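You operate a simulated robot arm through the tools that you are given. There is no shell and no other tool.

You are at the controls of a simulated robot arm. One attempt, no reset.

TASK
Move the divider to the other slot and add the green socks.
Fine: socks beside the others; shut the socks drawer again.
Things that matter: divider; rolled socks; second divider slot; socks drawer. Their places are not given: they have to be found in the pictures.

It is judged by the outcome, as a careful person would: the job done as asked, and still so three seconds after it is handed in. It fails if anything else is knocked over, pushed out of place, dropped, spilled or broken.

THE ROBOT
A 7-joint arm with a three-finger gripper, fixed in place. Base frame: the origin is at the foot of the arm, x ahead of it, y to its left, z up. Units: mm, rad, N and s.
Its first joint turns from -2.897 to 2.897 rad. Payload 2.69 kg.
Tool frame: the origin (TCP) lies between the finger pads and is the grasp point; the fingertips stand 30 mm ahead of it; z points along the fingers, y is the line along which they close. The gripper opens to 128 mm. The gripper's body begins 117 mm behind the TCP.
Orientation is that of the tool frame in the base frame, as a unit quaternion [x, y, z, w]. With the fingers straight down and closing along the base's y, the tool's x points along the base's -x, its y along +y and its z along -z.

THE INTERFACE
- The arm moves only by the tool drive_tool. Its argument "targets" is a list of rows, each a list of 7 numbers: the shift along the base's x, y, z in mm, then the turn, a rotation vector about the base's x, y, z in rad, then the gripper command, from -1 (fully open) to 1 (shut), values between in proportion. In form: [[dx, dy, dz, wx, wy, wz, grip], ...]. A call has 1 to 20 rows; each row shifts and turns the commanded pose from where the row before left it. Each row takes 0.2 s and may step no farther than 50 mm and 0.15 rad from the row before; otherwise, or with a gripper value out of range, the whole call is refused. A pose out of reach is approached as far as the arm can. The call stops where the force on the tool passes 40 N (or 10 N more than at its start, if that is more) or the arm is blocked; 0.2 s more then pass. Each finger halts on what it meets, pressing with about 29 N; the grip force reading is that of the motor and also rises with nothing between the fingers. The clock runs only during rows and for 0.2 s after the last one: add rows that do not move to give the fingers time. It gives the time, the measured TCP pose, the force on the tool (base axes), the opening and the grip force at its end, in the units of the frame above (readings bear some noise), with the torque about the TCP (base axes, N m) and any sound that the robot's microphone picked up.
- Cameras (640 x 400 px; columns grow to the right, rows downward): "scene" is fixed at [219.2, 499.5, 1512.3]; the picture's right is [-0.99, -0.15, 0.00], its down [-0.05, 0.33, -0.94] and it looks along [0.15, -0.93, -0.33] (base axes); focal length 310 px, centre (320, 200). "wrist" rides on the gripper at [58, 54, -131] in the tool frame; the picture's right is [-0.68, 0.74, 0.00], its down [-0.62, -0.57, -0.55] and it looks along [-0.40, -0.37, 0.84] (tool axes); focal length 234 px, centre (320, 200).
- get_image(camera): a new picture of that camera. The clock stands still meanwhile.
- lift_body(by): slides the trunk up (or, below 0, down) by that many mm; the arm rides with it, the base frame stays. It gives what a move gives, with no picture.
- measure_at(camera, pixels): for up to 12 pixels [column, row] of the newest picture of that camera ("zoom" is the newest enlarged one), the place [x, y, z] in the base frame of the surface seen there, good to about 2 mm. The clock stands still meanwhile.
- inspect(camera, box): a new picture of the part [left, top, right, bottom] of that camera's present view, enlarged. The clock stands still meanwhile.
- job_done(): hands the job in; it is judged then, once.

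Leave the gripper open and the arm clear of the work at the hand-in unless told otherwise.

The tools are called after "Emit:" as a command line: name --pt "numbers of a row" for each row, then --argument value for the rest, lists and objects as JSON in quotes. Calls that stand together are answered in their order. drive_tool: Moves the arm, as the interface text tells. Its arguments: {"type":"object","properties":{"targets":{"type":"array","items":{"type":"array","items":{"type":"number"}}}},"required":["targets"]} The other tools are called the same way: lift_body (by) slides the trunk up or down; get_image (camera) takes a picture; measure_at (camera, pixels) gives the place of the surface under pixels of a picture; inspect (camera, box) takes an enlarged picture of a part of a camera's view; job_done () hands the job in.

At the start:

```text
clock: 0.0
ee_pos: [87.7, -691.6, 1217.7]
orientation: [0.0, 1.0, 0.0, 0.001]
ft_force: [0.0, 0.2, -0.1]
torque: [-0.01, 0.01, 0.0]
width: 128.2
gripper_force: 0.1
trunk travel left (down, up): [-150.0, 200.0]
```

scene: 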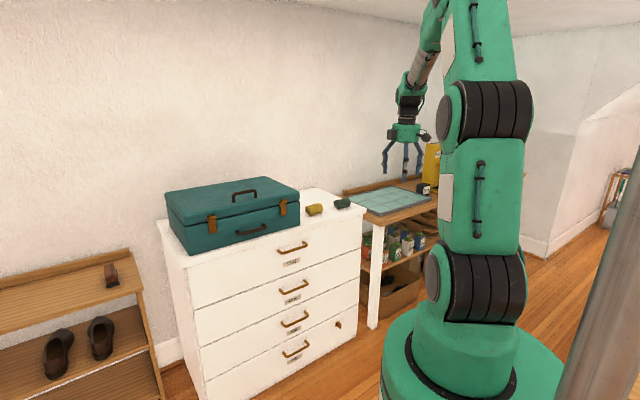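
wrist: 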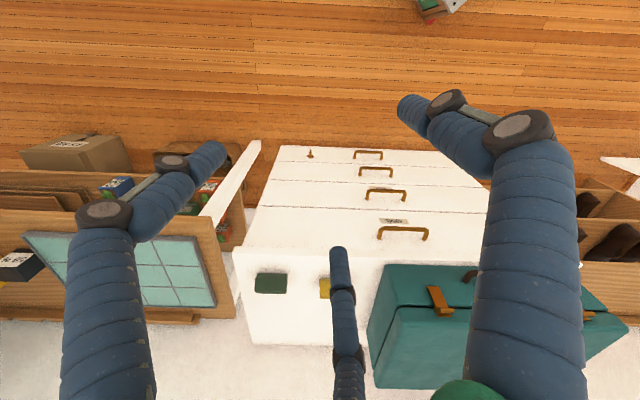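

I see a white chest with four drawers. Its top holds a teal case, a yellow roll and a green roll. I'll enlarge the drawer labels and the top to find the socks drawer.

Emit:
inspect --camera "scene" --box '[260, 180, 380, 255]'

Emit:
inspect --camera "scene" --box '[240, 250, 370, 370]'

Emit:
inspect --camera "wrist" --box '[230, 130, 490, 300]'

```text
5.33 times, centred on (320, 218) of scene
```

zoom: 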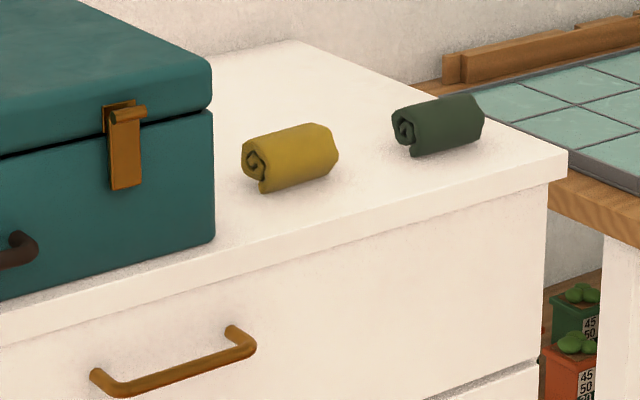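

```text
3.33 times, centred on (305, 310) of scene
```

zoom: 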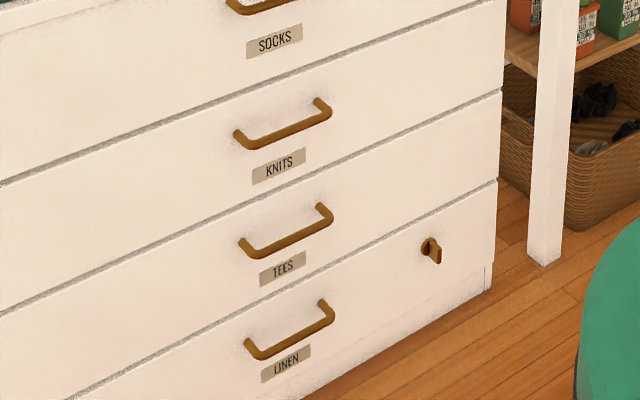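

```text
2.35 times, centred on (360, 215) of wrist
```

zoom: 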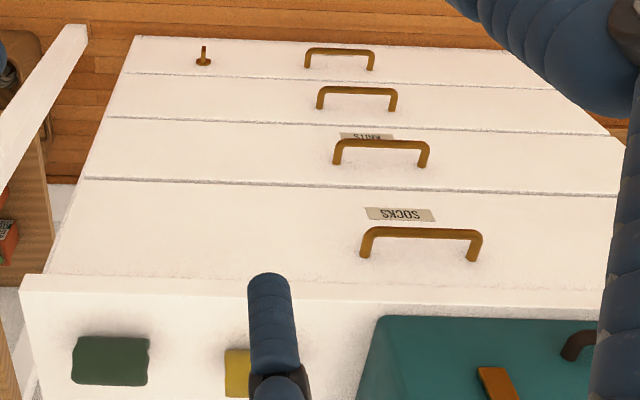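

The top drawer is labelled SOCKS. Next I'll measure the handle, the chest's edges, the socks and the case.

Emit:
inspect --camera "scene" --box '[260, 180, 380, 255]'

Emit:
measure_at --camera "zoom" --pixels '[[98, 378], [116, 390], [180, 370], [240, 347], [233, 330], [440, 115], [448, 150], [290, 145], [565, 155], [300, 42], [535, 350], [212, 238]]'

Emit:
measure_at --camera "scene" --pixels '[[168, 222], [186, 252], [298, 225], [165, 195], [298, 190], [188, 268], [196, 306], [355, 250], [292, 262], [300, 270], [250, 250], [430, 188]]'

Emit:
measure_at --camera "wrist" --pixels '[[257, 276], [285, 276], [257, 291], [284, 292], [270, 283], [325, 288], [400, 229], [380, 240], [425, 240], [242, 250], [485, 252], [395, 220]]'

```text
5.33 times, centred on (320, 218) of scene
```

zoom: 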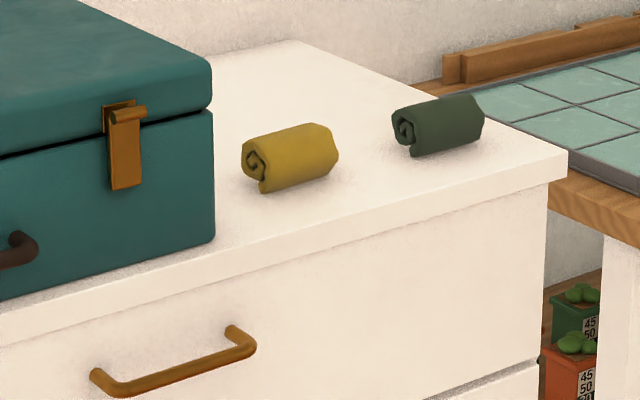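

```text
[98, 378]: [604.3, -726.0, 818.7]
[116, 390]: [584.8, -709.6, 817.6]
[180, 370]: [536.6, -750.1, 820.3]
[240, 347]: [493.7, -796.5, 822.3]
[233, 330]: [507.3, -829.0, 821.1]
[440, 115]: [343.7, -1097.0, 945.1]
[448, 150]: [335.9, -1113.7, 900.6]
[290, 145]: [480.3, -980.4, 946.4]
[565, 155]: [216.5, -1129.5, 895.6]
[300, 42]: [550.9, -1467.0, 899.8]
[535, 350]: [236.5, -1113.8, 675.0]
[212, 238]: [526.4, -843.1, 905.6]
```

```text
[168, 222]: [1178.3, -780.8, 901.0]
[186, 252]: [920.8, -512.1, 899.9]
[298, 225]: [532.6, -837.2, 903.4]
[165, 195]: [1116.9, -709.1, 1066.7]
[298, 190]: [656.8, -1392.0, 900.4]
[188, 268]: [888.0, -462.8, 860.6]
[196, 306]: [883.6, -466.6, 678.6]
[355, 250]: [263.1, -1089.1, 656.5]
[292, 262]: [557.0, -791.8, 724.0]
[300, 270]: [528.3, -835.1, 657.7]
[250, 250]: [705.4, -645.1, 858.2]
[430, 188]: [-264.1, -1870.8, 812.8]
```

```text
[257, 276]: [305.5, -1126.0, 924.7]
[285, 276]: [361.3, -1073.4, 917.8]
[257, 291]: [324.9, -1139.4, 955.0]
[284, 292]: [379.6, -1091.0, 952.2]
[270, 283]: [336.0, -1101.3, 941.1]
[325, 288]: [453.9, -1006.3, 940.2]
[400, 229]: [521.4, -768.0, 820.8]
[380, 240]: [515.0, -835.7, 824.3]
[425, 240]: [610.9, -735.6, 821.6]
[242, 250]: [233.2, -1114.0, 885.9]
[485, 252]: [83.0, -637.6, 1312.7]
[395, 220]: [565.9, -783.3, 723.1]
```

The chest front lies at 45° to the base axes. Its outward normal n is (-0.707, 0.707) and the handle bar runs along u = (0.707, 0.707) at about (530, -755, 820). The case overhangs the space above the handle, so I'll grip the bar with the tool horizontal. First I yaw 45° and move to a point in front of the chest, well clear of it.

Emit:
drive_tool --pt "29.4 8.4 -21.7 0 0 0.0785 0" --pt "29.4 8.4 -21.7 0 0 0.0785 0" --pt "29.4 8.4 -21.7 0 0 0.0785 0" --pt "29.4 8.4 -21.7 0 0 0.0785 0" --pt "29.4 8.4 -21.7 0 0 0.0785 0" --pt "29.4 8.4 -21.7 0 0 0.0785 0" --pt "29.4 8.4 -21.7 0 0 0.0785 0" --pt "29.4 8.4 -21.7 0 0 0.0785 0" --pt "29.4 8.4 -21.7 0 0 0.0785 0" --pt "29.4 8.4 -21.7 0 0 0.0785 0" --pt "0 0 0 0 0 0 0"

```text
clock: 2.4
ee_pos: [383.1, -606.9, 1001.5]
orientation: [-0.383, 0.924, 0.001, 0.0]
ft_force: [1.1, -0.4, 0.2]
torque: [0.02, 0.07, 0.02]
width: 63.7
gripper_force: 0.1
trunk travel left (down, up): [-150.0, 200.0]
```

The yaw worked. Now I pitch the tool up to horizontal, pointing at the chest, in 11 small turns.

Emit:
drive_tool --pt "0 0 0 -0.10098 -0.10098 0 0" --pt "0 0 0 -0.10098 -0.10098 0 0" --pt "0 0 0 -0.10098 -0.10098 0 0" --pt "0 0 -10 -0.10098 -0.10098 0 0" --pt "0 0 -10 -0.10098 -0.10098 0 0" --pt "0 0 -20 -0.10098 -0.10098 0 0" --pt "0 0 -20 -0.10098 -0.10098 0 0" --pt "0 0 -20 -0.10098 -0.10098 0 0" --pt "0 0 -20 -0.10098 -0.10098 0 0" --pt "0 0 -20 -0.10098 -0.10098 0 0" --pt "0 0 -20 -0.10098 -0.10098 0 0" --pt "0 0 0 0 0 0 0"

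Emit:
get_image --camera "wrist"

Emit:
get_image --camera "scene"

```text
clock: 5.2
ee_pos: [382.5, -603.9, 959.2]
orientation: [-0.355, 0.87, -0.314, 0.137]
ft_force: [-0.1, -0.9, -0.1]
torque: [-0.02, 0.02, -0.05]
width: 64.0
gripper_force: 0.1
out of reach, approached as far as the arm can: row 6, 7, 8, 9, 10, 11
trunk travel left (down, up): [-150.0, 200.0]
stopped in row 12: the arm was blocked; the commanded pose is now the measured one
```

```text
taken
```

wrist: 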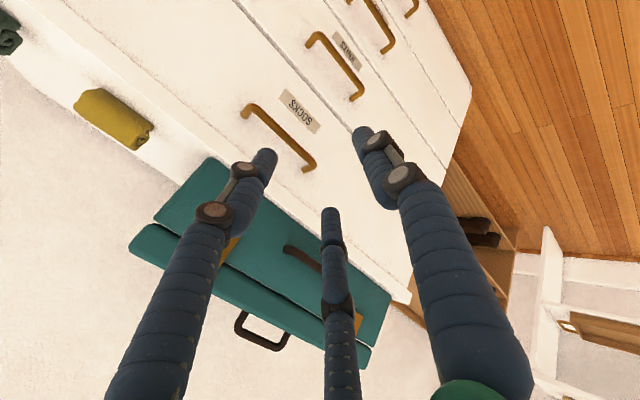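

```text
taken
```

scene: 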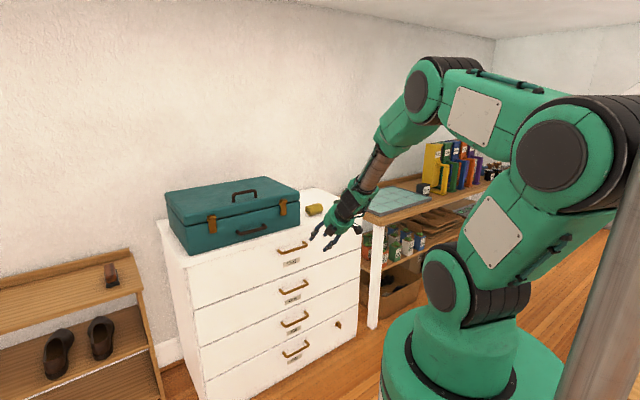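

The wrist stopped at about 40° of pitch because of a joint limit. The wrist picture also shows a gripper with three prongs, so I'll measure where their tips are.

Emit:
measure_at --camera "wrist" --pixels '[[266, 157], [246, 175], [331, 215], [333, 250], [362, 134], [368, 160], [215, 212], [336, 305], [400, 180], [280, 133], [245, 110], [312, 165]]'

Emit:
inspect --camera "scene" --box '[280, 130, 400, 260]'

```text
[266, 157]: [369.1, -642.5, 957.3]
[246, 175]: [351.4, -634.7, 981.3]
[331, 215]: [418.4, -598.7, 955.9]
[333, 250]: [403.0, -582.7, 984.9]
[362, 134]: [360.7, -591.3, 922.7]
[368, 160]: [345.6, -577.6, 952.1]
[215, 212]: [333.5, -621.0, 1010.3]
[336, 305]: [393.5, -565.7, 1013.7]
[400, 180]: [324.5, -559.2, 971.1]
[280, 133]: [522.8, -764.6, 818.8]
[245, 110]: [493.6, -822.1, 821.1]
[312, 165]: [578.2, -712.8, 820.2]
```

```text
3.08 times, centred on (340, 195) of scene
```

zoom: 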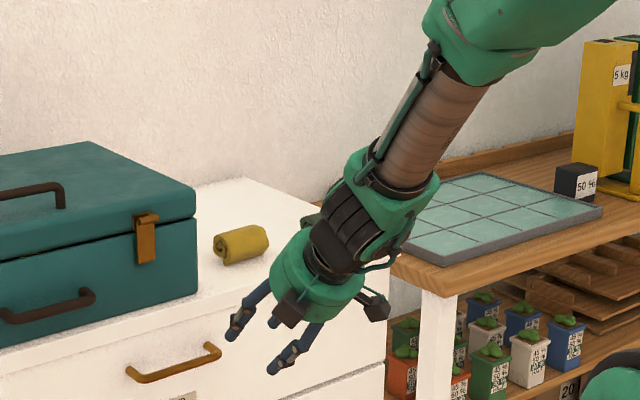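

The -y side has two prongs about 66 mm apart and the +y side has one. Both fit inside the handle span of about 130 mm. A 22° pitch clears both the case and the drawer front, so I'll reduce the pitch and go to a point above and in front of the handle.

Emit:
drive_tool --pt "20 -21 0 0.037 0.037 0 0.4" --pt "20 -21 0 0.037 0.037 0 0.4" --pt "20 -21 -5 0.037 0.037 0 0.4" --pt "20 -21 -10 0.037 0.037 0 0.4" --pt "20 -20 -14 0.037 0.037 0 0.4" --pt "19.6 -20 -15 0.037 0.037 0 0.4" --pt "0 0 0 0 0 0 0.4" --pt "0 0 0 0 0 0 0.4"

Emit:
get_image --camera "wrist"

Emit:
inspect --camera "wrist" --box '[200, 80, 400, 230]'

```text
clock: 7.0
ee_pos: [503.4, -728.7, 919.8]
orientation: [-0.37, 0.909, -0.177, 0.078]
ft_force: [0.7, 0.3, -0.4]
torque: [0.04, -0.02, -0.01]
width: 38.5
gripper_force: 0.1
trunk travel left (down, up): [-150.0, 200.0]
```

```text
taken
```

wrist: 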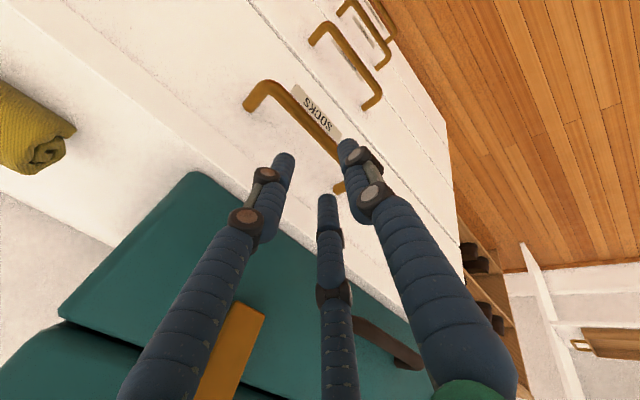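

```text
2.67 times, centred on (300, 155) of wrist
```

zoom: 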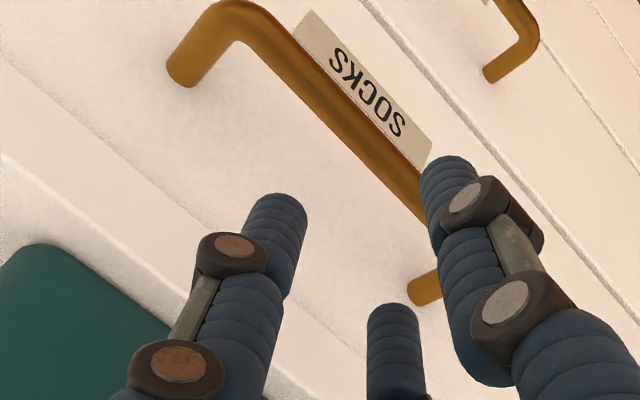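

I'm now above the handle. I'll measure the bar's two edges, its leg feet, the drawer front and the label more exactly.

Emit:
measure_at --camera "zoom" --pixels '[[322, 112], [336, 98], [350, 86], [365, 150], [395, 140], [240, 20], [185, 75], [425, 292], [278, 205], [392, 315], [452, 170], [150, 130]]'

Emit:
measure_at --camera "wrist" --pixels '[[205, 180], [190, 175], [240, 305], [380, 340], [300, 130], [250, 105], [338, 187]]'

```text
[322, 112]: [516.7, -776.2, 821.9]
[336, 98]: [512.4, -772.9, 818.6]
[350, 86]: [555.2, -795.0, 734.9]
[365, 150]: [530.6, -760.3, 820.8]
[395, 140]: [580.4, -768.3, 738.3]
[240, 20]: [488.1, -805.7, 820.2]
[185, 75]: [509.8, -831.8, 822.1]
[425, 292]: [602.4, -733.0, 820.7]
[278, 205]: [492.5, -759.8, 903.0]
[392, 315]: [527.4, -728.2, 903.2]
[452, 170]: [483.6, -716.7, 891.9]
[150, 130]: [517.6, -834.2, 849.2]
```

```text
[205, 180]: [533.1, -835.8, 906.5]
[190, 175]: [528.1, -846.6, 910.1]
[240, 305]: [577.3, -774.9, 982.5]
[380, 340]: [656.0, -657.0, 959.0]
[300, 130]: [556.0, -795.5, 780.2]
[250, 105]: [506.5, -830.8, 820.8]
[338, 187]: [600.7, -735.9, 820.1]
```

The bar axis is near d = -911 (distance along n) at z ≈ 815, with its middle at s = -162 (distance along u). I'll come down along the tool axis until the tips are just above the bar, then check.

Emit:
drive_tool --pt "5.6 -5.7 -21.6 0 0 0 0.4" --pt "5.6 -5.7 -21.6 0 0 0 0.4" --pt "5.6 -5.7 -21.6 0 0 0 0.4" --pt "0 0 0 0 0 0 0.4"

Emit:
inspect --camera "wrist" --box '[240, 80, 420, 240]'

Emit:
inspect --camera "scene" --box '[250, 180, 350, 260]'

```text
clock: 8.0
ee_pos: [519.5, -747.6, 852.1]
orientation: [-0.37, 0.908, -0.178, 0.078]
ft_force: [-0.5, -0.5, 0.0]
torque: [-0.01, 0.03, 0.01]
width: 38.5
gripper_force: 0.0
trunk travel left (down, up): [-150.0, 200.0]
```

```text
2.50 times, centred on (330, 160) of wrist
```

zoom: 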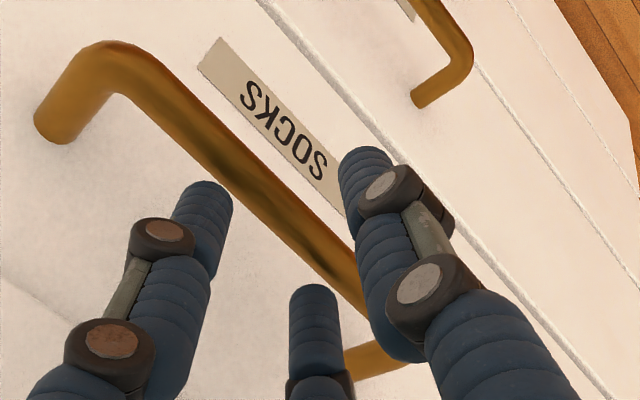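

```text
5.00 times, centred on (300, 220) of scene
```

zoom: 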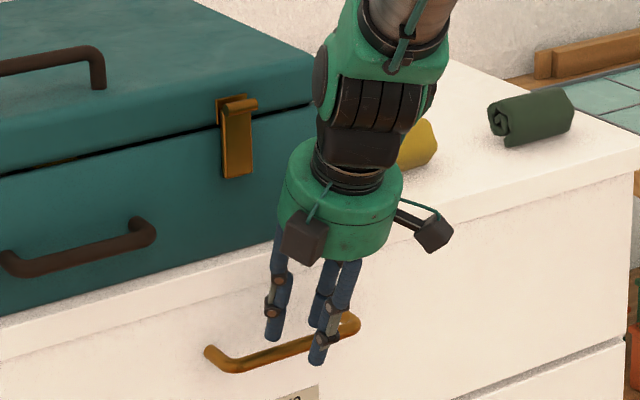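

The two prongs sit behind the bar and the thumb in front, all between the legs. Down the last 29 mm and close.

Emit:
drive_tool --pt "2.6 -2.6 -10 0 0 0 0.4" --pt "2.6 -2.6 -10 0 0 0 0.4" --pt "2.6 -2.6 -9 0 0 0 0.4" --pt "0 0 0 0 0 0 0.4"

```text
clock: 8.6
ee_pos: [527.9, -757.4, 842.1]
orientation: [-0.369, 0.908, -0.185, 0.079]
ft_force: [0.3, -1.7, 2.0]
torque: [0.17, 0.09, 0.04]
width: 42.8
gripper_force: 1.5
trunk travel left (down, up): [-150.0, 200.0]
stopped in row 3: the force on the tool passed its limit at 76 N (the readings are from after the stop); the commanded pose is now the measured one
```

Contact came at z ≈ 842, and the TCP is already at d = -909. I'll see what touched.

Emit:
inspect --camera "wrist" --box '[240, 80, 420, 240]'

Emit:
measure_at --camera "zoom" --pixels '[[180, 150], [250, 200], [300, 260], [200, 200], [315, 300], [365, 160], [150, 100], [60, 130], [375, 355], [220, 240]]'

Emit:
inspect --camera "scene" --box '[250, 180, 350, 260]'

```text
2.50 times, centred on (330, 160) of wrist
```

zoom: 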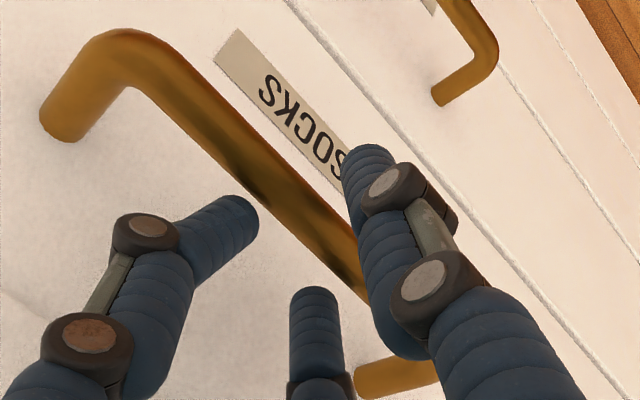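

```text
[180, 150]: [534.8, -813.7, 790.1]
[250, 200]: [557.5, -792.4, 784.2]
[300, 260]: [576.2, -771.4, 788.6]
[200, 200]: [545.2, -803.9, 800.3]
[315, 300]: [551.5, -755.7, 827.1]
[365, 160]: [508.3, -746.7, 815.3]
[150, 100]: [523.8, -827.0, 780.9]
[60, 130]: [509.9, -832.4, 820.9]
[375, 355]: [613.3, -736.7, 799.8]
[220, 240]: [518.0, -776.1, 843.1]
```

```text
5.00 times, centred on (300, 220) of scene
```

zoom: 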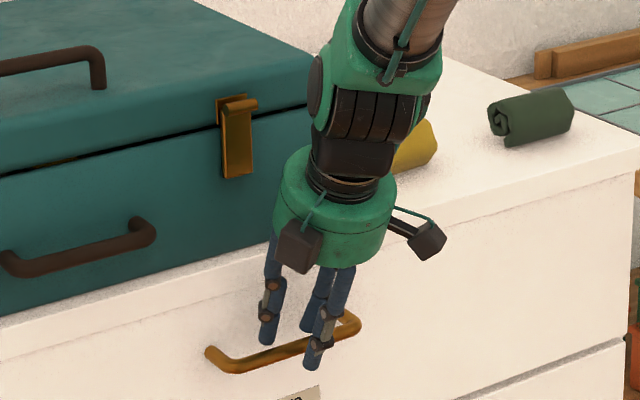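

One prong seems to have landed on top of the bar. I'll back off along the tool axis, open to about 64 mm and check that prong straightens.

Emit:
drive_tool --pt "-3 3 12 0 0 0 0.4" --pt "-5 5 20 0 0 0 0.2" --pt "-5 5 18 0 0 0 0" --pt "0 0 0 0 0 0 0" --pt "0 0 0 0 0 0 0"

Emit:
inspect --camera "wrist" --box '[240, 80, 420, 240]'

Emit:
measure_at --camera "zoom" --pixels '[[175, 190], [165, 230], [305, 300], [305, 340], [375, 160], [160, 90], [260, 190], [380, 210], [200, 120], [320, 370]]'

```text
clock: 9.8
ee_pos: [515.3, -744.2, 890.7]
orientation: [-0.37, 0.907, -0.184, 0.079]
ft_force: [0.0, 0.0, 0.5]
torque: [-0.05, 0.0, 0.03]
width: 64.0
gripper_force: 0.1
trunk travel left (down, up): [-150.0, 200.0]
```

```text
2.50 times, centred on (330, 160) of wrist
```

zoom: 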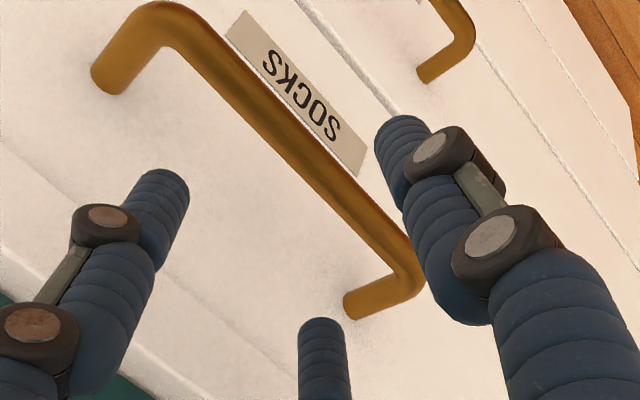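

```text
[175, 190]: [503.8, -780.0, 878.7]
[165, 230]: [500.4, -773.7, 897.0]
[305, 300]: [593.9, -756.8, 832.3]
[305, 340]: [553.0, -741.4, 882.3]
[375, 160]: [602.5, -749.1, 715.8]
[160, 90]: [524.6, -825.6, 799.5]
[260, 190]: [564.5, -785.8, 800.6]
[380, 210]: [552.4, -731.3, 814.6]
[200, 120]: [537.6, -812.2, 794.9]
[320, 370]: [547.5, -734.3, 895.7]
```

The prong straightened. Taking the real prong surfaces into account, I'll shift 14 mm outward, go down along the tool axis and then close on the bar.

Emit:
drive_tool --pt "-9.6 9.6 -5.7 0 0 0 0" --pt "0 0 0 0 0 0 0" --pt "4.14 -4.14 -14 0 0 0 0" --pt "4.14 -4.14 -14 0 0 0 0" --pt "4.14 -4.14 -14 0 0 0 0" --pt "4.14 -4.14 -14 0 0 0 0" --pt "0 0 0 0 0 0 0"

Emit:
inspect --camera "wrist" --box '[240, 80, 420, 240]'

```text
clock: 11.2
ee_pos: [523.4, -753.7, 839.4]
orientation: [-0.368, 0.907, -0.19, 0.08]
ft_force: [1.3, -0.5, 2.1]
torque: [0.08, 0.13, 0.01]
width: 67.8
gripper_force: 0.7
trunk travel left (down, up): [-150.0, 200.0]
stopped in row 7: the force on the tool passed its limit at 69 N (the readings are from after the stop); the commanded pose is now the measured one
```

```text
2.50 times, centred on (330, 160) of wrist
```

zoom: 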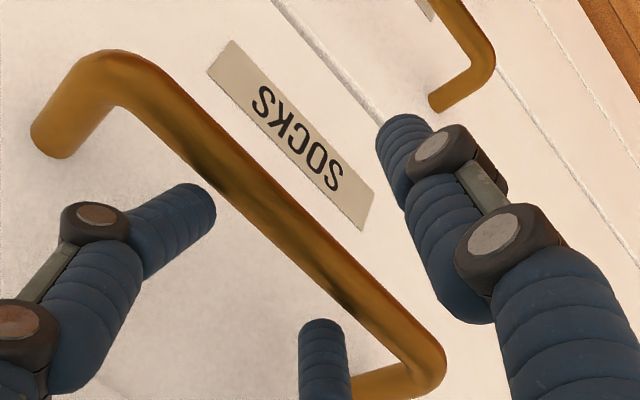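

The left prong bent again, this time without touching the bar. I'll measure where it sits.

Emit:
measure_at --camera "zoom" --pixels '[[200, 200], [170, 225], [120, 240], [95, 300], [95, 215], [322, 335], [322, 375], [400, 130], [480, 235], [230, 190], [150, 180], [270, 270]]'

Emit:
inspect --camera "scene" --box '[270, 200, 330, 240]'

Emit:
get_image --camera "wrist"

```text
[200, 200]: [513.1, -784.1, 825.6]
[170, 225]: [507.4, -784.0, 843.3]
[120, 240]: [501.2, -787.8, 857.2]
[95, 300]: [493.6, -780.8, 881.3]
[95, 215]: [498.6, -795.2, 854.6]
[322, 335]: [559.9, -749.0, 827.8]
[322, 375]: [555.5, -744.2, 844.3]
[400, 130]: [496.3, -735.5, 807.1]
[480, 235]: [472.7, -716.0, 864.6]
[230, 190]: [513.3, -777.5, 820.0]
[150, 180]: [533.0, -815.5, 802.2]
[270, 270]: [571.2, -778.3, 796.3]
```

```text
10.00 times, centred on (300, 220) of scene
```

zoom: 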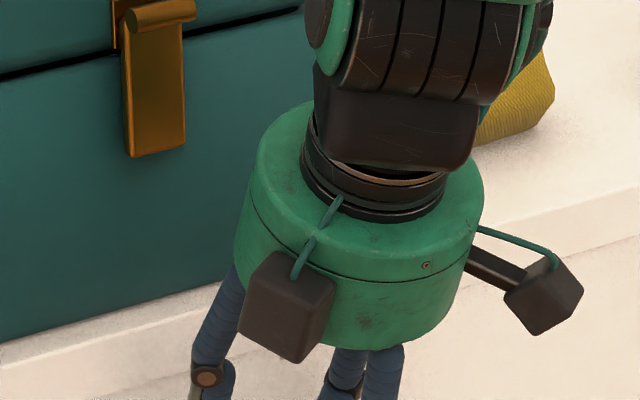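

```text
taken
```

wrist: 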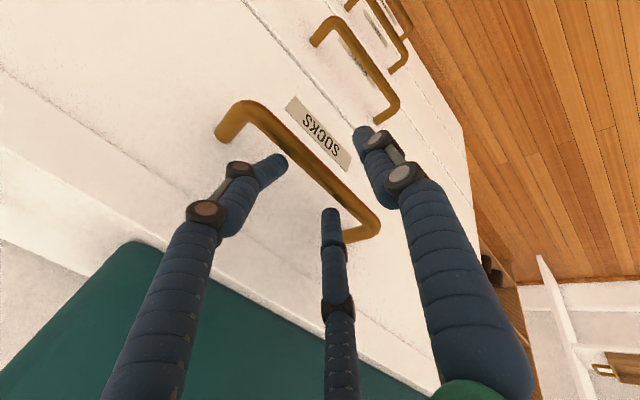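

The prong tips stop right at bar-top height when they come from above, so I'll grip the bar from the front instead, with prongs above and below. I'll retreat, and lower the trunk so the wrist can pitch closer to level.

Emit:
drive_tool --pt "-7 7 23 0 0 0 0" --pt "-7 7 23 0 0 0 0" --pt "-21.2 21.2 25 0 0 0 0" --pt "-21.2 21.2 25 0 0 0 0" --pt "-21.2 21.2 25 0 0 0 0" --pt "-21.2 21.2 25 0 0 0 0" --pt "0 0 0 0 0 0 0"

Emit:
lift_body --by -130

```text
clock: 12.8
ee_pos: [423.9, -656.3, 984.9]
orientation: [-0.369, 0.907, -0.188, 0.079]
ft_force: [0.3, 0.8, -0.4]
torque: [-0.02, -0.03, 0.01]
width: 64.0
gripper_force: 0.1
trunk travel left (down, up): [-150.0, 200.0]
```

```text
clock: 14.4
ee_pos: [424.6, -657.3, 854.5]
orientation: [-0.369, 0.907, -0.188, 0.079]
ft_force: [0.5, 0.0, -0.2]
torque: [-0.03, -0.02, -0.03]
width: 64.0
gripper_force: 0.1
trunk travel left (down, up): [-20.0, 330.0]
```

The trunk is down 130 mm and the TCP is at d = -765, z = 854. Now I pitch up in steps.

Emit:
drive_tool --pt "0 0 0 -0.0955 -0.0955 0 0" --pt "0 0 0 -0.0955 -0.0955 0 0" --pt "0 0 0 -0.0955 -0.0955 0 0" --pt "0 0 0 -0.0955 -0.0955 0 0" --pt "0 0 0 -0.0955 -0.0955 0 0" --pt "0 0 0 0 0 0 0"

```text
clock: 15.8
ee_pos: [432.0, -662.6, 867.9]
orientation: [-0.345, 0.855, -0.357, 0.15]
ft_force: [-0.6, 0.4, 0.3]
torque: [-0.01, -0.02, -0.03]
width: 64.2
gripper_force: 0.1
out of reach, approached as far as the arm can: row 3, 4, 5
trunk travel left (down, up): [-20.0, 330.0]
```

The pitch is about 45° here. Moving a little toward the chest should let the wrist open further. I'll try 50 mm forward.

Emit:
drive_tool --pt "18 -18 0 0 0 0 0" --pt "18 -18 0 0 0 0 0" --pt "0 0 0 0 0 0 0" --pt "0 0 0 0 0 0 0"

Emit:
get_image --camera "scene"

Emit:
get_image --camera "wrist"

```text
clock: 16.8
ee_pos: [467.7, -698.2, 869.2]
orientation: [-0.345, 0.855, -0.357, 0.15]
ft_force: [-0.2, -0.2, -0.5]
torque: [0.05, 0.01, 0.02]
width: 64.2
gripper_force: 0.1
trunk travel left (down, up): [-20.0, 330.0]
```

```text
taken
```

scene: 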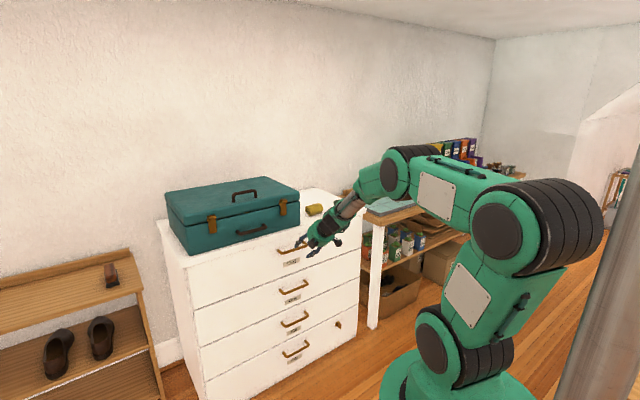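

```text
taken
```

wrist: 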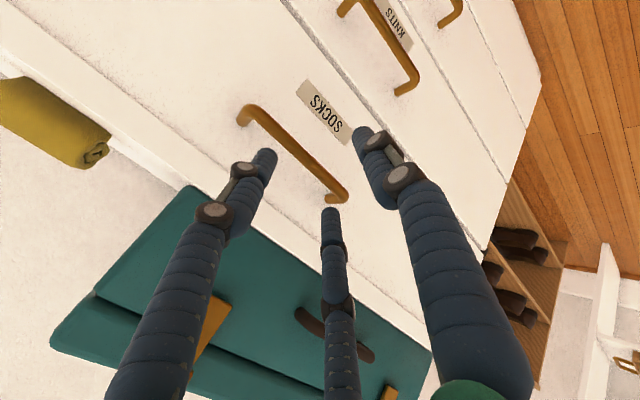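

Commands are reachable again here. I'll try more pitch at this distance.

Emit:
drive_tool --pt "6 -6 0 -0.07 -0.07 0 0" --pt "6 -6 0 -0.07 -0.07 0 0" --pt "6 -6 0 -0.07 -0.07 0 0" --pt "0 0 0 0 0 0 0"

```text
clock: 17.8
ee_pos: [494.2, -724.5, 896.0]
orientation: [-0.333, 0.839, -0.397, 0.168]
ft_force: [-0.1, 0.2, 0.2]
torque: [0.0, -0.01, -0.02]
width: 63.9
gripper_force: 0.0
out of reach, approached as far as the arm can: row 1, 2, 3
trunk travel left (down, up): [-20.0, 330.0]
```

The pitch is now about 51°. I'll ease it to 47°, open to 90 mm and go to a point 65 mm back from the bar along the tool axis.

Emit:
drive_tool --pt "-6.6 6.6 -13.5 0.025 0.025 0 -0.2" --pt "-6.6 6.6 -13.5 0.025 0.025 0 -0.4" --pt "0 0 0 0 0 0 -0.4" --pt "0 0 0 0 0 0 -0.4"

Emit:
inspect --camera "wrist" --box '[180, 60, 440, 240]'

```text
clock: 18.8
ee_pos: [480.6, -712.0, 869.5]
orientation: [-0.34, 0.852, -0.366, 0.155]
ft_force: [-0.5, 0.1, 0.5]
torque: [0.0, 0.02, 0.0]
width: 89.9
gripper_force: 0.0
trunk travel left (down, up): [-20.0, 330.0]
```

```text
2.22 times, centred on (310, 150) of wrist
```

zoom: 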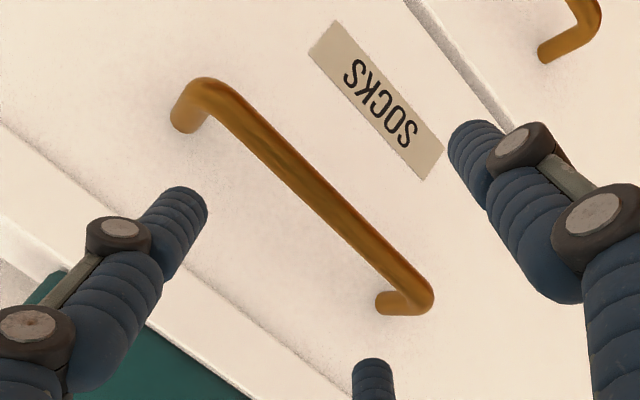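

Clear view of the handle between the prongs. I'll measure the bar and tips again from this angle.

Emit:
measure_at --camera "zoom" --pixels '[[300, 200], [308, 192], [316, 184], [292, 206], [185, 120], [390, 305], [190, 205], [373, 370], [470, 145], [160, 250], [270, 260], [420, 290]]'

```text
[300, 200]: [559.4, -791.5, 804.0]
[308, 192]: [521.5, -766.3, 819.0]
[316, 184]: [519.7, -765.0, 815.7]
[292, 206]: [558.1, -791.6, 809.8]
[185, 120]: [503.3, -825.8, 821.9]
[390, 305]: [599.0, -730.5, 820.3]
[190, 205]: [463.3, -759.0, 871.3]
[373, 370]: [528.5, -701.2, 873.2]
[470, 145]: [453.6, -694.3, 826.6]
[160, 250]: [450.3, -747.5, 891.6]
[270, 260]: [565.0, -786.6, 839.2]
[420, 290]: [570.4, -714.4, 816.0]
```

Measuring at several openings shows that the prongs close toward the middle like a three-jaw chuck: ±43 mm along u at 90 mm opening, ±31 mm at 64 mm. I'll set the opening to about 68 mm, shift, and approach slowly along the tool axis.

Emit:
drive_tool --pt "3.9 -3.9 5.8 0 0 0 -0.06" --pt "0 0 0 0 0 0 -0.06" --pt "5.2 -5.2 -6.86 0 0 0 -0.06" --pt "5.2 -5.2 -6.86 0 0 0 -0.06" --pt "5.2 -5.2 -6.86 0 0 0 -0.06" --pt "5.2 -5.2 -6.86 0 0 0 -0.06" --pt "2.6 -2.6 -3.43 0 0 0 -0.06" --pt "2.6 -2.6 -3.43 0 0 0 -0.06" --pt "0 0 0 0 0 0 -0.06"

Emit:
inspect --camera "wrist" --box '[220, 60, 440, 240]'

Emit:
inspect --camera "scene" --box '[260, 200, 340, 270]'

```text
clock: 20.8
ee_pos: [510.6, -740.2, 839.5]
orientation: [-0.34, 0.852, -0.367, 0.155]
ft_force: [0.1, -0.2, 0.3]
torque: [0.02, 0.0, 0.0]
width: 67.7
gripper_force: 0.1
trunk travel left (down, up): [-20.0, 330.0]
```

```text
2.22 times, centred on (330, 150) of wrist
```

zoom: 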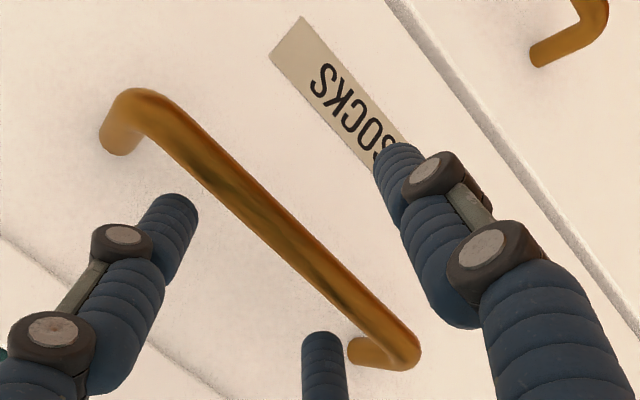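

```text
5.71 times, centred on (300, 235) of scene
```

zoom: 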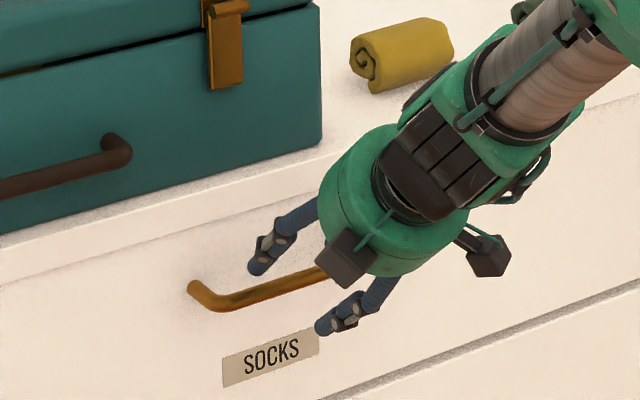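

Clear so far: prongs above the bar, thumb below. Now the last 20 mm, slowly.

Emit:
drive_tool --pt "2.8 -2.8 -3 0 0 0 -0.06" --pt "2.8 -2.8 -3 0 0 0 -0.06" --pt "2.8 -2.8 -3 0 0 0 -0.06" --pt "2.8 -2.8 -3 0 0 0 -0.06" --pt "0 0 0 0 0 0 -0.06"

Emit:
inspect --camera "wrist" --box '[220, 60, 440, 240]'

```text
clock: 22.0
ee_pos: [519.9, -752.7, 829.4]
orientation: [-0.34, 0.852, -0.367, 0.154]
ft_force: [0.9, -0.7, -0.1]
torque: [-0.02, -0.04, 0.02]
width: 68.0
gripper_force: 0.1
trunk travel left (down, up): [-20.0, 330.0]
```

```text
2.22 times, centred on (330, 150) of wrist
```

zoom: 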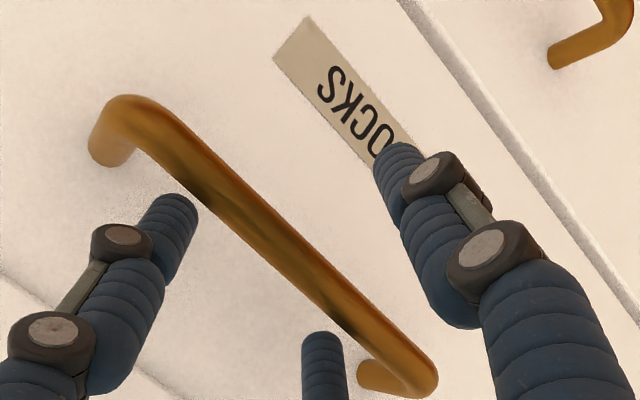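

No contact yet. Closing the fingers gradually on the bar.

Emit:
drive_tool --pt "0 0 0 0 0 0 0.1" --pt "0 0 0 0 0 0 0.25" --pt "0 0 0 0 0 0 0.4" --pt "0 0 0 0 0 0 0.55" --pt "0 0 0 0 0 0 0.7" --pt "0 0 0 0 0 0 0.85" --pt "0 0 0 0 0 0 1" --pt "0 0 0 0 0 0 1"

Emit:
inspect --camera "wrist" --box '[220, 60, 440, 240]'

```text
clock: 23.8
ee_pos: [520.3, -753.0, 832.6]
orientation: [-0.34, 0.852, -0.368, 0.154]
ft_force: [-3.8, -7.4, 17.6]
torque: [-0.86, 0.55, 0.52]
width: 23.1
gripper_force: 45.2
trunk travel left (down, up): [-20.0, 330.0]
```

```text
2.22 times, centred on (330, 150) of wrist
```

zoom: 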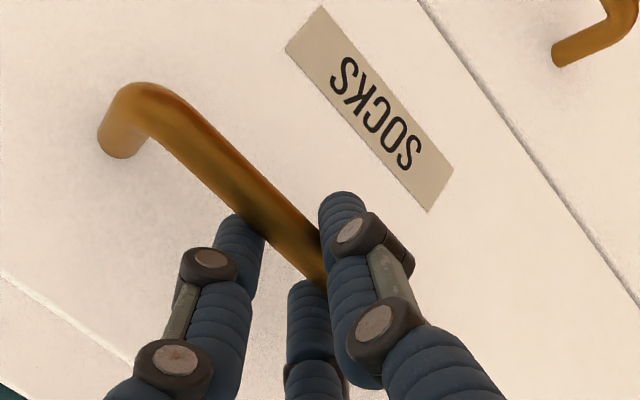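

The bar is gripped, with the width at 23 mm. I'll ease the command up 3 mm to relieve the vertical load, then pull outward along n.

Emit:
drive_tool --pt "0 0 3 0 0 0 1" --pt "-3.5 3.5 0 0 0 0 1" --pt "-7.07 7.07 0 0 0 0 1" --pt "-7.07 7.07 0 0 0 0 1" --pt "-7.07 7.07 0 0 0 0 1" --pt "-7.07 7.07 0 0 0 0 1"

Emit:
inspect --camera "wrist" --box '[160, 40, 480, 240]'

```text
clock: 25.2
ee_pos: [487.4, -720.2, 832.1]
orientation: [-0.339, 0.853, -0.366, 0.153]
ft_force: [-10.2, -9.2, 9.0]
torque: [-0.73, 0.67, 0.59]
width: 23.0
gripper_force: 44.9
trunk travel left (down, up): [-20.0, 330.0]
```

```text
2.00 times, centred on (320, 140) of wrist
```

zoom: 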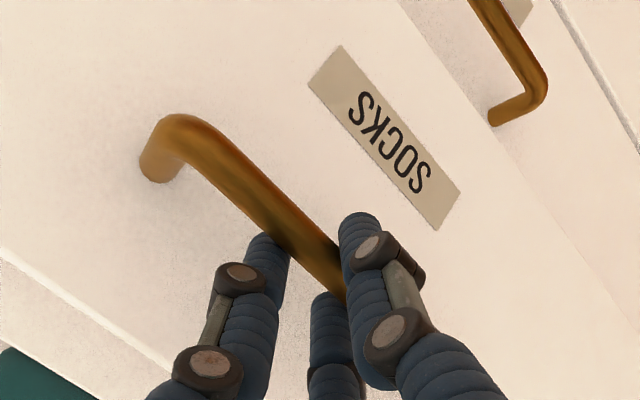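

The drawer is sliding out smoothly. I'll keep pulling, gradually lowering the pitch as the arm folds back.

Emit:
drive_tool --pt "-13.7 13.7 0.4 0.024 0.024 0 1" --pt "-13.7 13.7 0.4 0.024 0.024 0 1" --pt "-13.7 13.7 0.4 0.024 0.024 0 1" --pt "-13.7 13.7 0.4 0.024 0.024 0 1" --pt "-13.7 13.7 0.4 0.024 0.024 0 1" --pt "-13.7 13.7 0.4 0.024 0.024 0 1"

Emit:
get_image --camera "wrist"

Emit:
get_image --camera "scene"

```text
clock: 26.6
ee_pos: [406.0, -638.5, 833.8]
orientation: [-0.354, 0.886, -0.278, 0.116]
ft_force: [-6.5, -6.6, 1.7]
torque: [-0.32, 0.39, 0.88]
width: 23.1
gripper_force: 44.8
trunk travel left (down, up): [-20.0, 330.0]
```

```text
taken
```

wrist: 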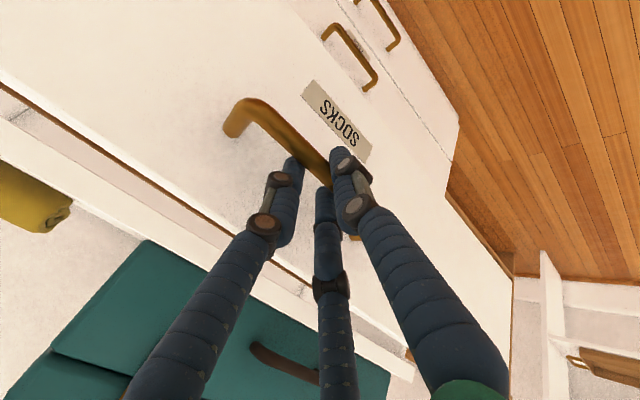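

```text
taken
```

scene: 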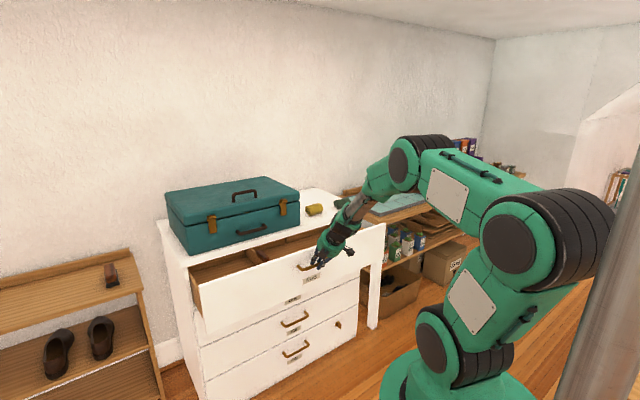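

It's open about 160 mm. I'll continue 80 mm more.

Emit:
drive_tool --pt "-13.7 13.7 0.4 0.02 0.02 0 1" --pt "-13.7 13.7 0.4 0.02 0.02 0 1" --pt "-13.7 13.7 0.4 0.02 0.02 0 1" --pt "-13.7 13.7 0.4 0.02 0.02 0 1"

Emit:
inspect --camera "scene" --box '[170, 180, 400, 330]'

```text
clock: 27.6
ee_pos: [350.6, -583.6, 834.0]
orientation: [-0.358, 0.9, -0.229, 0.095]
ft_force: [0.6, 2.5, -7.1]
torque: [-0.13, 0.21, 1.08]
width: 22.7
gripper_force: 44.8
trunk travel left (down, up): [-20.0, 330.0]
```

```text
2.67 times, centred on (285, 255) of scene
```

zoom: 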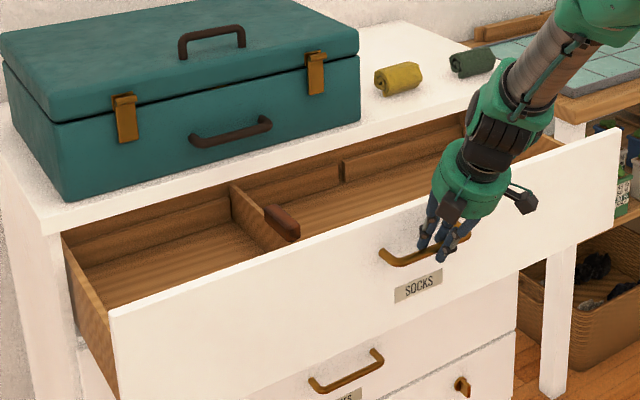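

I can see a divider with a dark knob, and a rail at the back. I'll pull about 50 mm more and then release.

Emit:
drive_tool --pt "-9 9 0.4 0.02 0.02 0 1" --pt "-9 9 0.4 0.02 0.02 0 1" --pt "-9 9 0.4 0.02 0.02 0 1" --pt "-9 9 0.4 0.0 0.0 0 1" --pt "0 0 0 0 0 0 1"

Emit:
inspect --camera "scene" --box '[170, 180, 400, 330]'

```text
clock: 28.8
ee_pos: [314.8, -546.0, 834.9]
orientation: [-0.362, 0.909, -0.189, 0.079]
ft_force: [-11.6, -13.9, 25.3]
torque: [-0.94, 0.77, 0.83]
width: 22.9
gripper_force: 44.8
trunk travel left (down, up): [-20.0, 330.0]
```

```text
2.67 times, centred on (285, 255) of scene
```

zoom: 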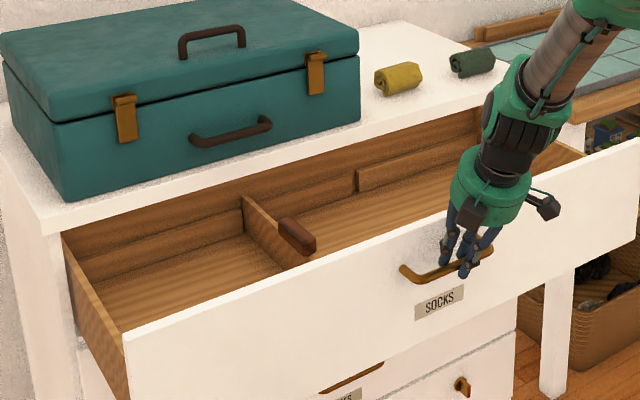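

The drawer is open about 290 mm. Releasing to about 45 mm and retreating upward along the tool axis.

Emit:
drive_tool --pt "0 0 0 0 0 0 0.6" --pt "0 0 0 0 0 0 0.35" --pt "0 0 0 0 0 0 0.3" --pt "-3 3 9 0 0 0 0.3" --pt "-3 3 9 0 0 0 0.3" --pt "-6 6 18 0 0 0 0.3" --pt "-6 6 18 0 0 0 0.3" --pt "-6 6 25 0 0 0 0" --pt "0 0 40 0 0 0 -0.5" --pt "0 0 0 0 0 0 -0.5"

Emit:
get_image --camera "scene"

```text
clock: 31.2
ee_pos: [286.1, -513.9, 909.5]
orientation: [-0.36, 0.917, -0.153, 0.078]
ft_force: [-0.2, 0.3, 0.4]
torque: [0.02, 0.03, -0.03]
width: 95.9
gripper_force: 0.1
trunk travel left (down, up): [-20.0, 330.0]
stopped in row 10: the arm was blocked; the commanded pose is now the measured one
```

```text
taken
```

scene: 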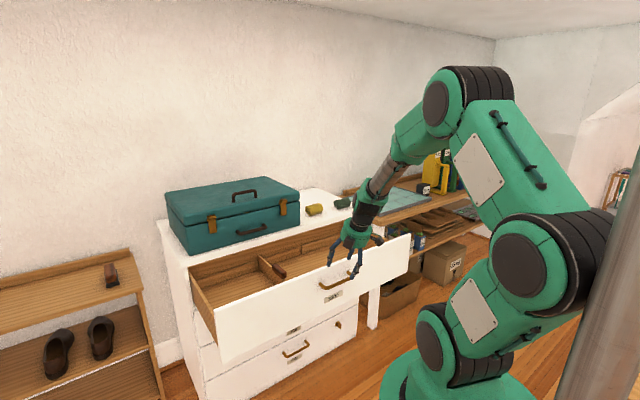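

The arm is folded near its limit, so I'll raise the trunk for room, then view the open drawer from above.

Emit:
lift_body --by 200

Emit:
get_image --camera "wrist"

Emit:
inspect --camera "scene" --box '[170, 180, 420, 340]'

```text
clock: 33.4
ee_pos: [285.8, -513.9, 1109.7]
orientation: [-0.36, 0.917, -0.152, 0.078]
ft_force: [0.0, 0.2, -0.2]
torque: [0.01, 0.05, 0.03]
width: 95.8
gripper_force: 0.0
trunk travel left (down, up): [-220.0, 130.0]
```

```text
taken
```

wrist: 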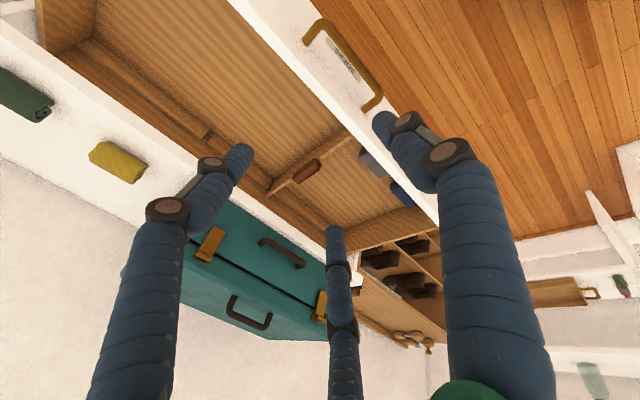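

```text
2.50 times, centred on (295, 260) of scene
```

zoom: 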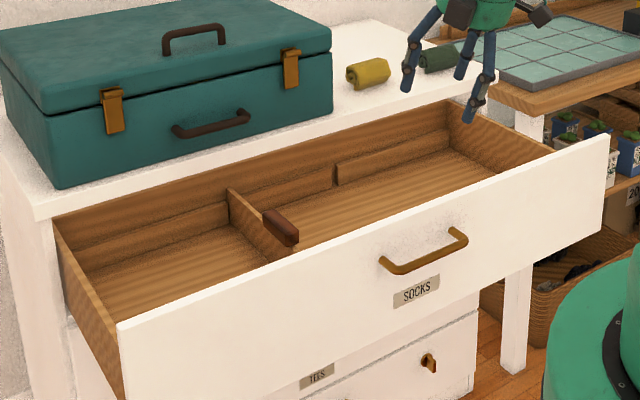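

From above I see the divider with a dark knob, grey and blue rolls in the compartment on the far (+u) side, and rails with gaps that form the slots. I'll level the tool straight down and move for a better overhead view.

Emit:
drive_tool --pt "-9 -30 4 -0.025 0.023 0.032 -0.5" --pt "-9 -30 4 0.0811 0.0811 0 -0.5" --pt "-9 -30 4 0.0811 0.0811 0 -0.5" --pt "-9 -30 4 0.0811 0.0811 0 -0.5" --pt "-9 -30 4 0 0 0 -0.5" --pt "0 0 0 0 0 0 -0.5"

Emit:
get_image --camera "wrist"

```text
clock: 34.8
ee_pos: [241.8, -662.9, 1133.6]
orientation: [-0.384, 0.923, -0.002, 0.0]
ft_force: [-0.2, 0.2, 0.4]
torque: [0.0, 0.0, 0.0]
width: 95.8
gripper_force: 0.2
trunk travel left (down, up): [-220.0, 130.0]
```

```text
taken
```

wrist: 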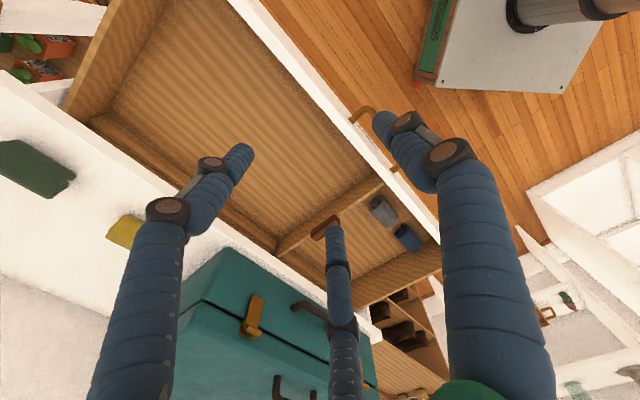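

Emit:
inspect --camera "wrist" --box '[80, 80, 450, 310]'

Emit:
inspect --camera "scene" --box '[225, 200, 345, 290]'

```text
1.73 times, centred on (265, 195) of wrist
```

zoom: 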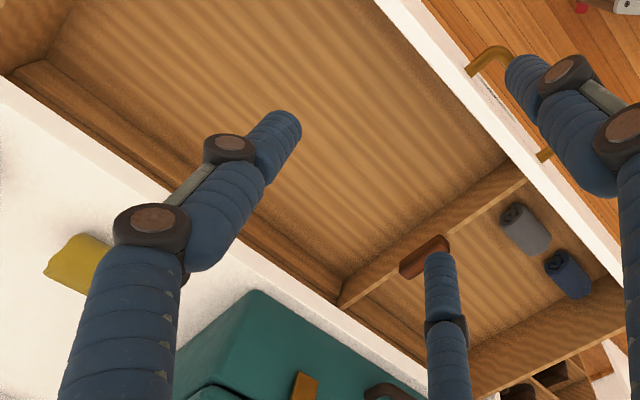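

```text
4.44 times, centred on (285, 245) of scene
```

zoom: 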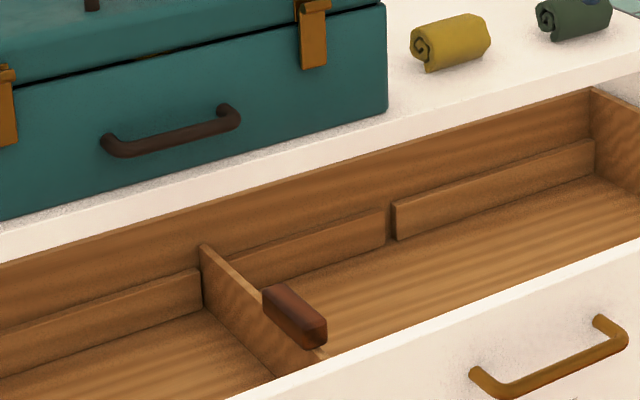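

The second slot is the gap in the back rail at zoom (389, 220). I'll measure the divider, knob, slot, rails, floor and rolls.

Emit:
measure_at --camera "zoom" --pixels '[[389, 215], [384, 240], [398, 205], [380, 212], [389, 232], [204, 262], [206, 247], [203, 295], [275, 300], [315, 330], [300, 305], [320, 350]]'

Emit:
measure_at --camera "zoom" --pixels '[[592, 95], [594, 145], [594, 172], [100, 320], [100, 350], [500, 215], [395, 235], [300, 120], [460, 280], [120, 275], [200, 275], [250, 270]]'

Emit:
inspect --camera "wrist" --box '[290, 150, 450, 260]'

```text
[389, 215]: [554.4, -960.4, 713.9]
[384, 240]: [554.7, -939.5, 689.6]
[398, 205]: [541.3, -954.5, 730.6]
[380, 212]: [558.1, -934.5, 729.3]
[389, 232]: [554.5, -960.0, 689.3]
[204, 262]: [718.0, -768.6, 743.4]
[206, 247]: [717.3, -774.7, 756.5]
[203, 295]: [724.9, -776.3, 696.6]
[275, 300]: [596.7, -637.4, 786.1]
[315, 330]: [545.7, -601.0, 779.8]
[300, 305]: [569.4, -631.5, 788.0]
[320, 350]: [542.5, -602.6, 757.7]
```

```text
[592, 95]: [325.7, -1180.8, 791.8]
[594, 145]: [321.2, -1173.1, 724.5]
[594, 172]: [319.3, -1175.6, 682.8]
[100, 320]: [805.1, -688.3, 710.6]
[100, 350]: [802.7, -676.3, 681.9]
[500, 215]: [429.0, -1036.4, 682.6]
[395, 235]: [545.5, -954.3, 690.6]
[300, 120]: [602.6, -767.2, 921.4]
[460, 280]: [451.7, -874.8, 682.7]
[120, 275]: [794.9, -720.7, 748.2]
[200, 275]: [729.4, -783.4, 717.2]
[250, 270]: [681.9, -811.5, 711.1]
```

```text
3.64 times, centred on (370, 205) of wrist
```

zoom: 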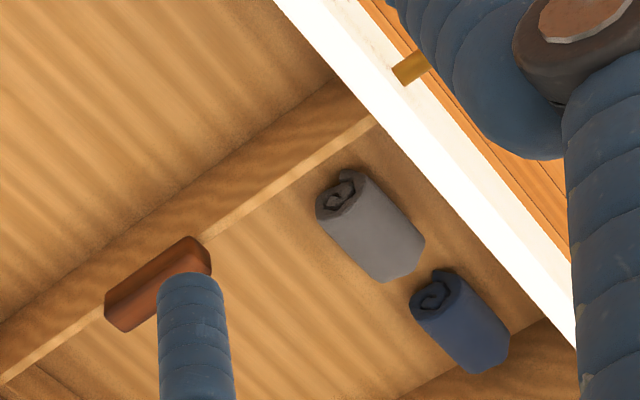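

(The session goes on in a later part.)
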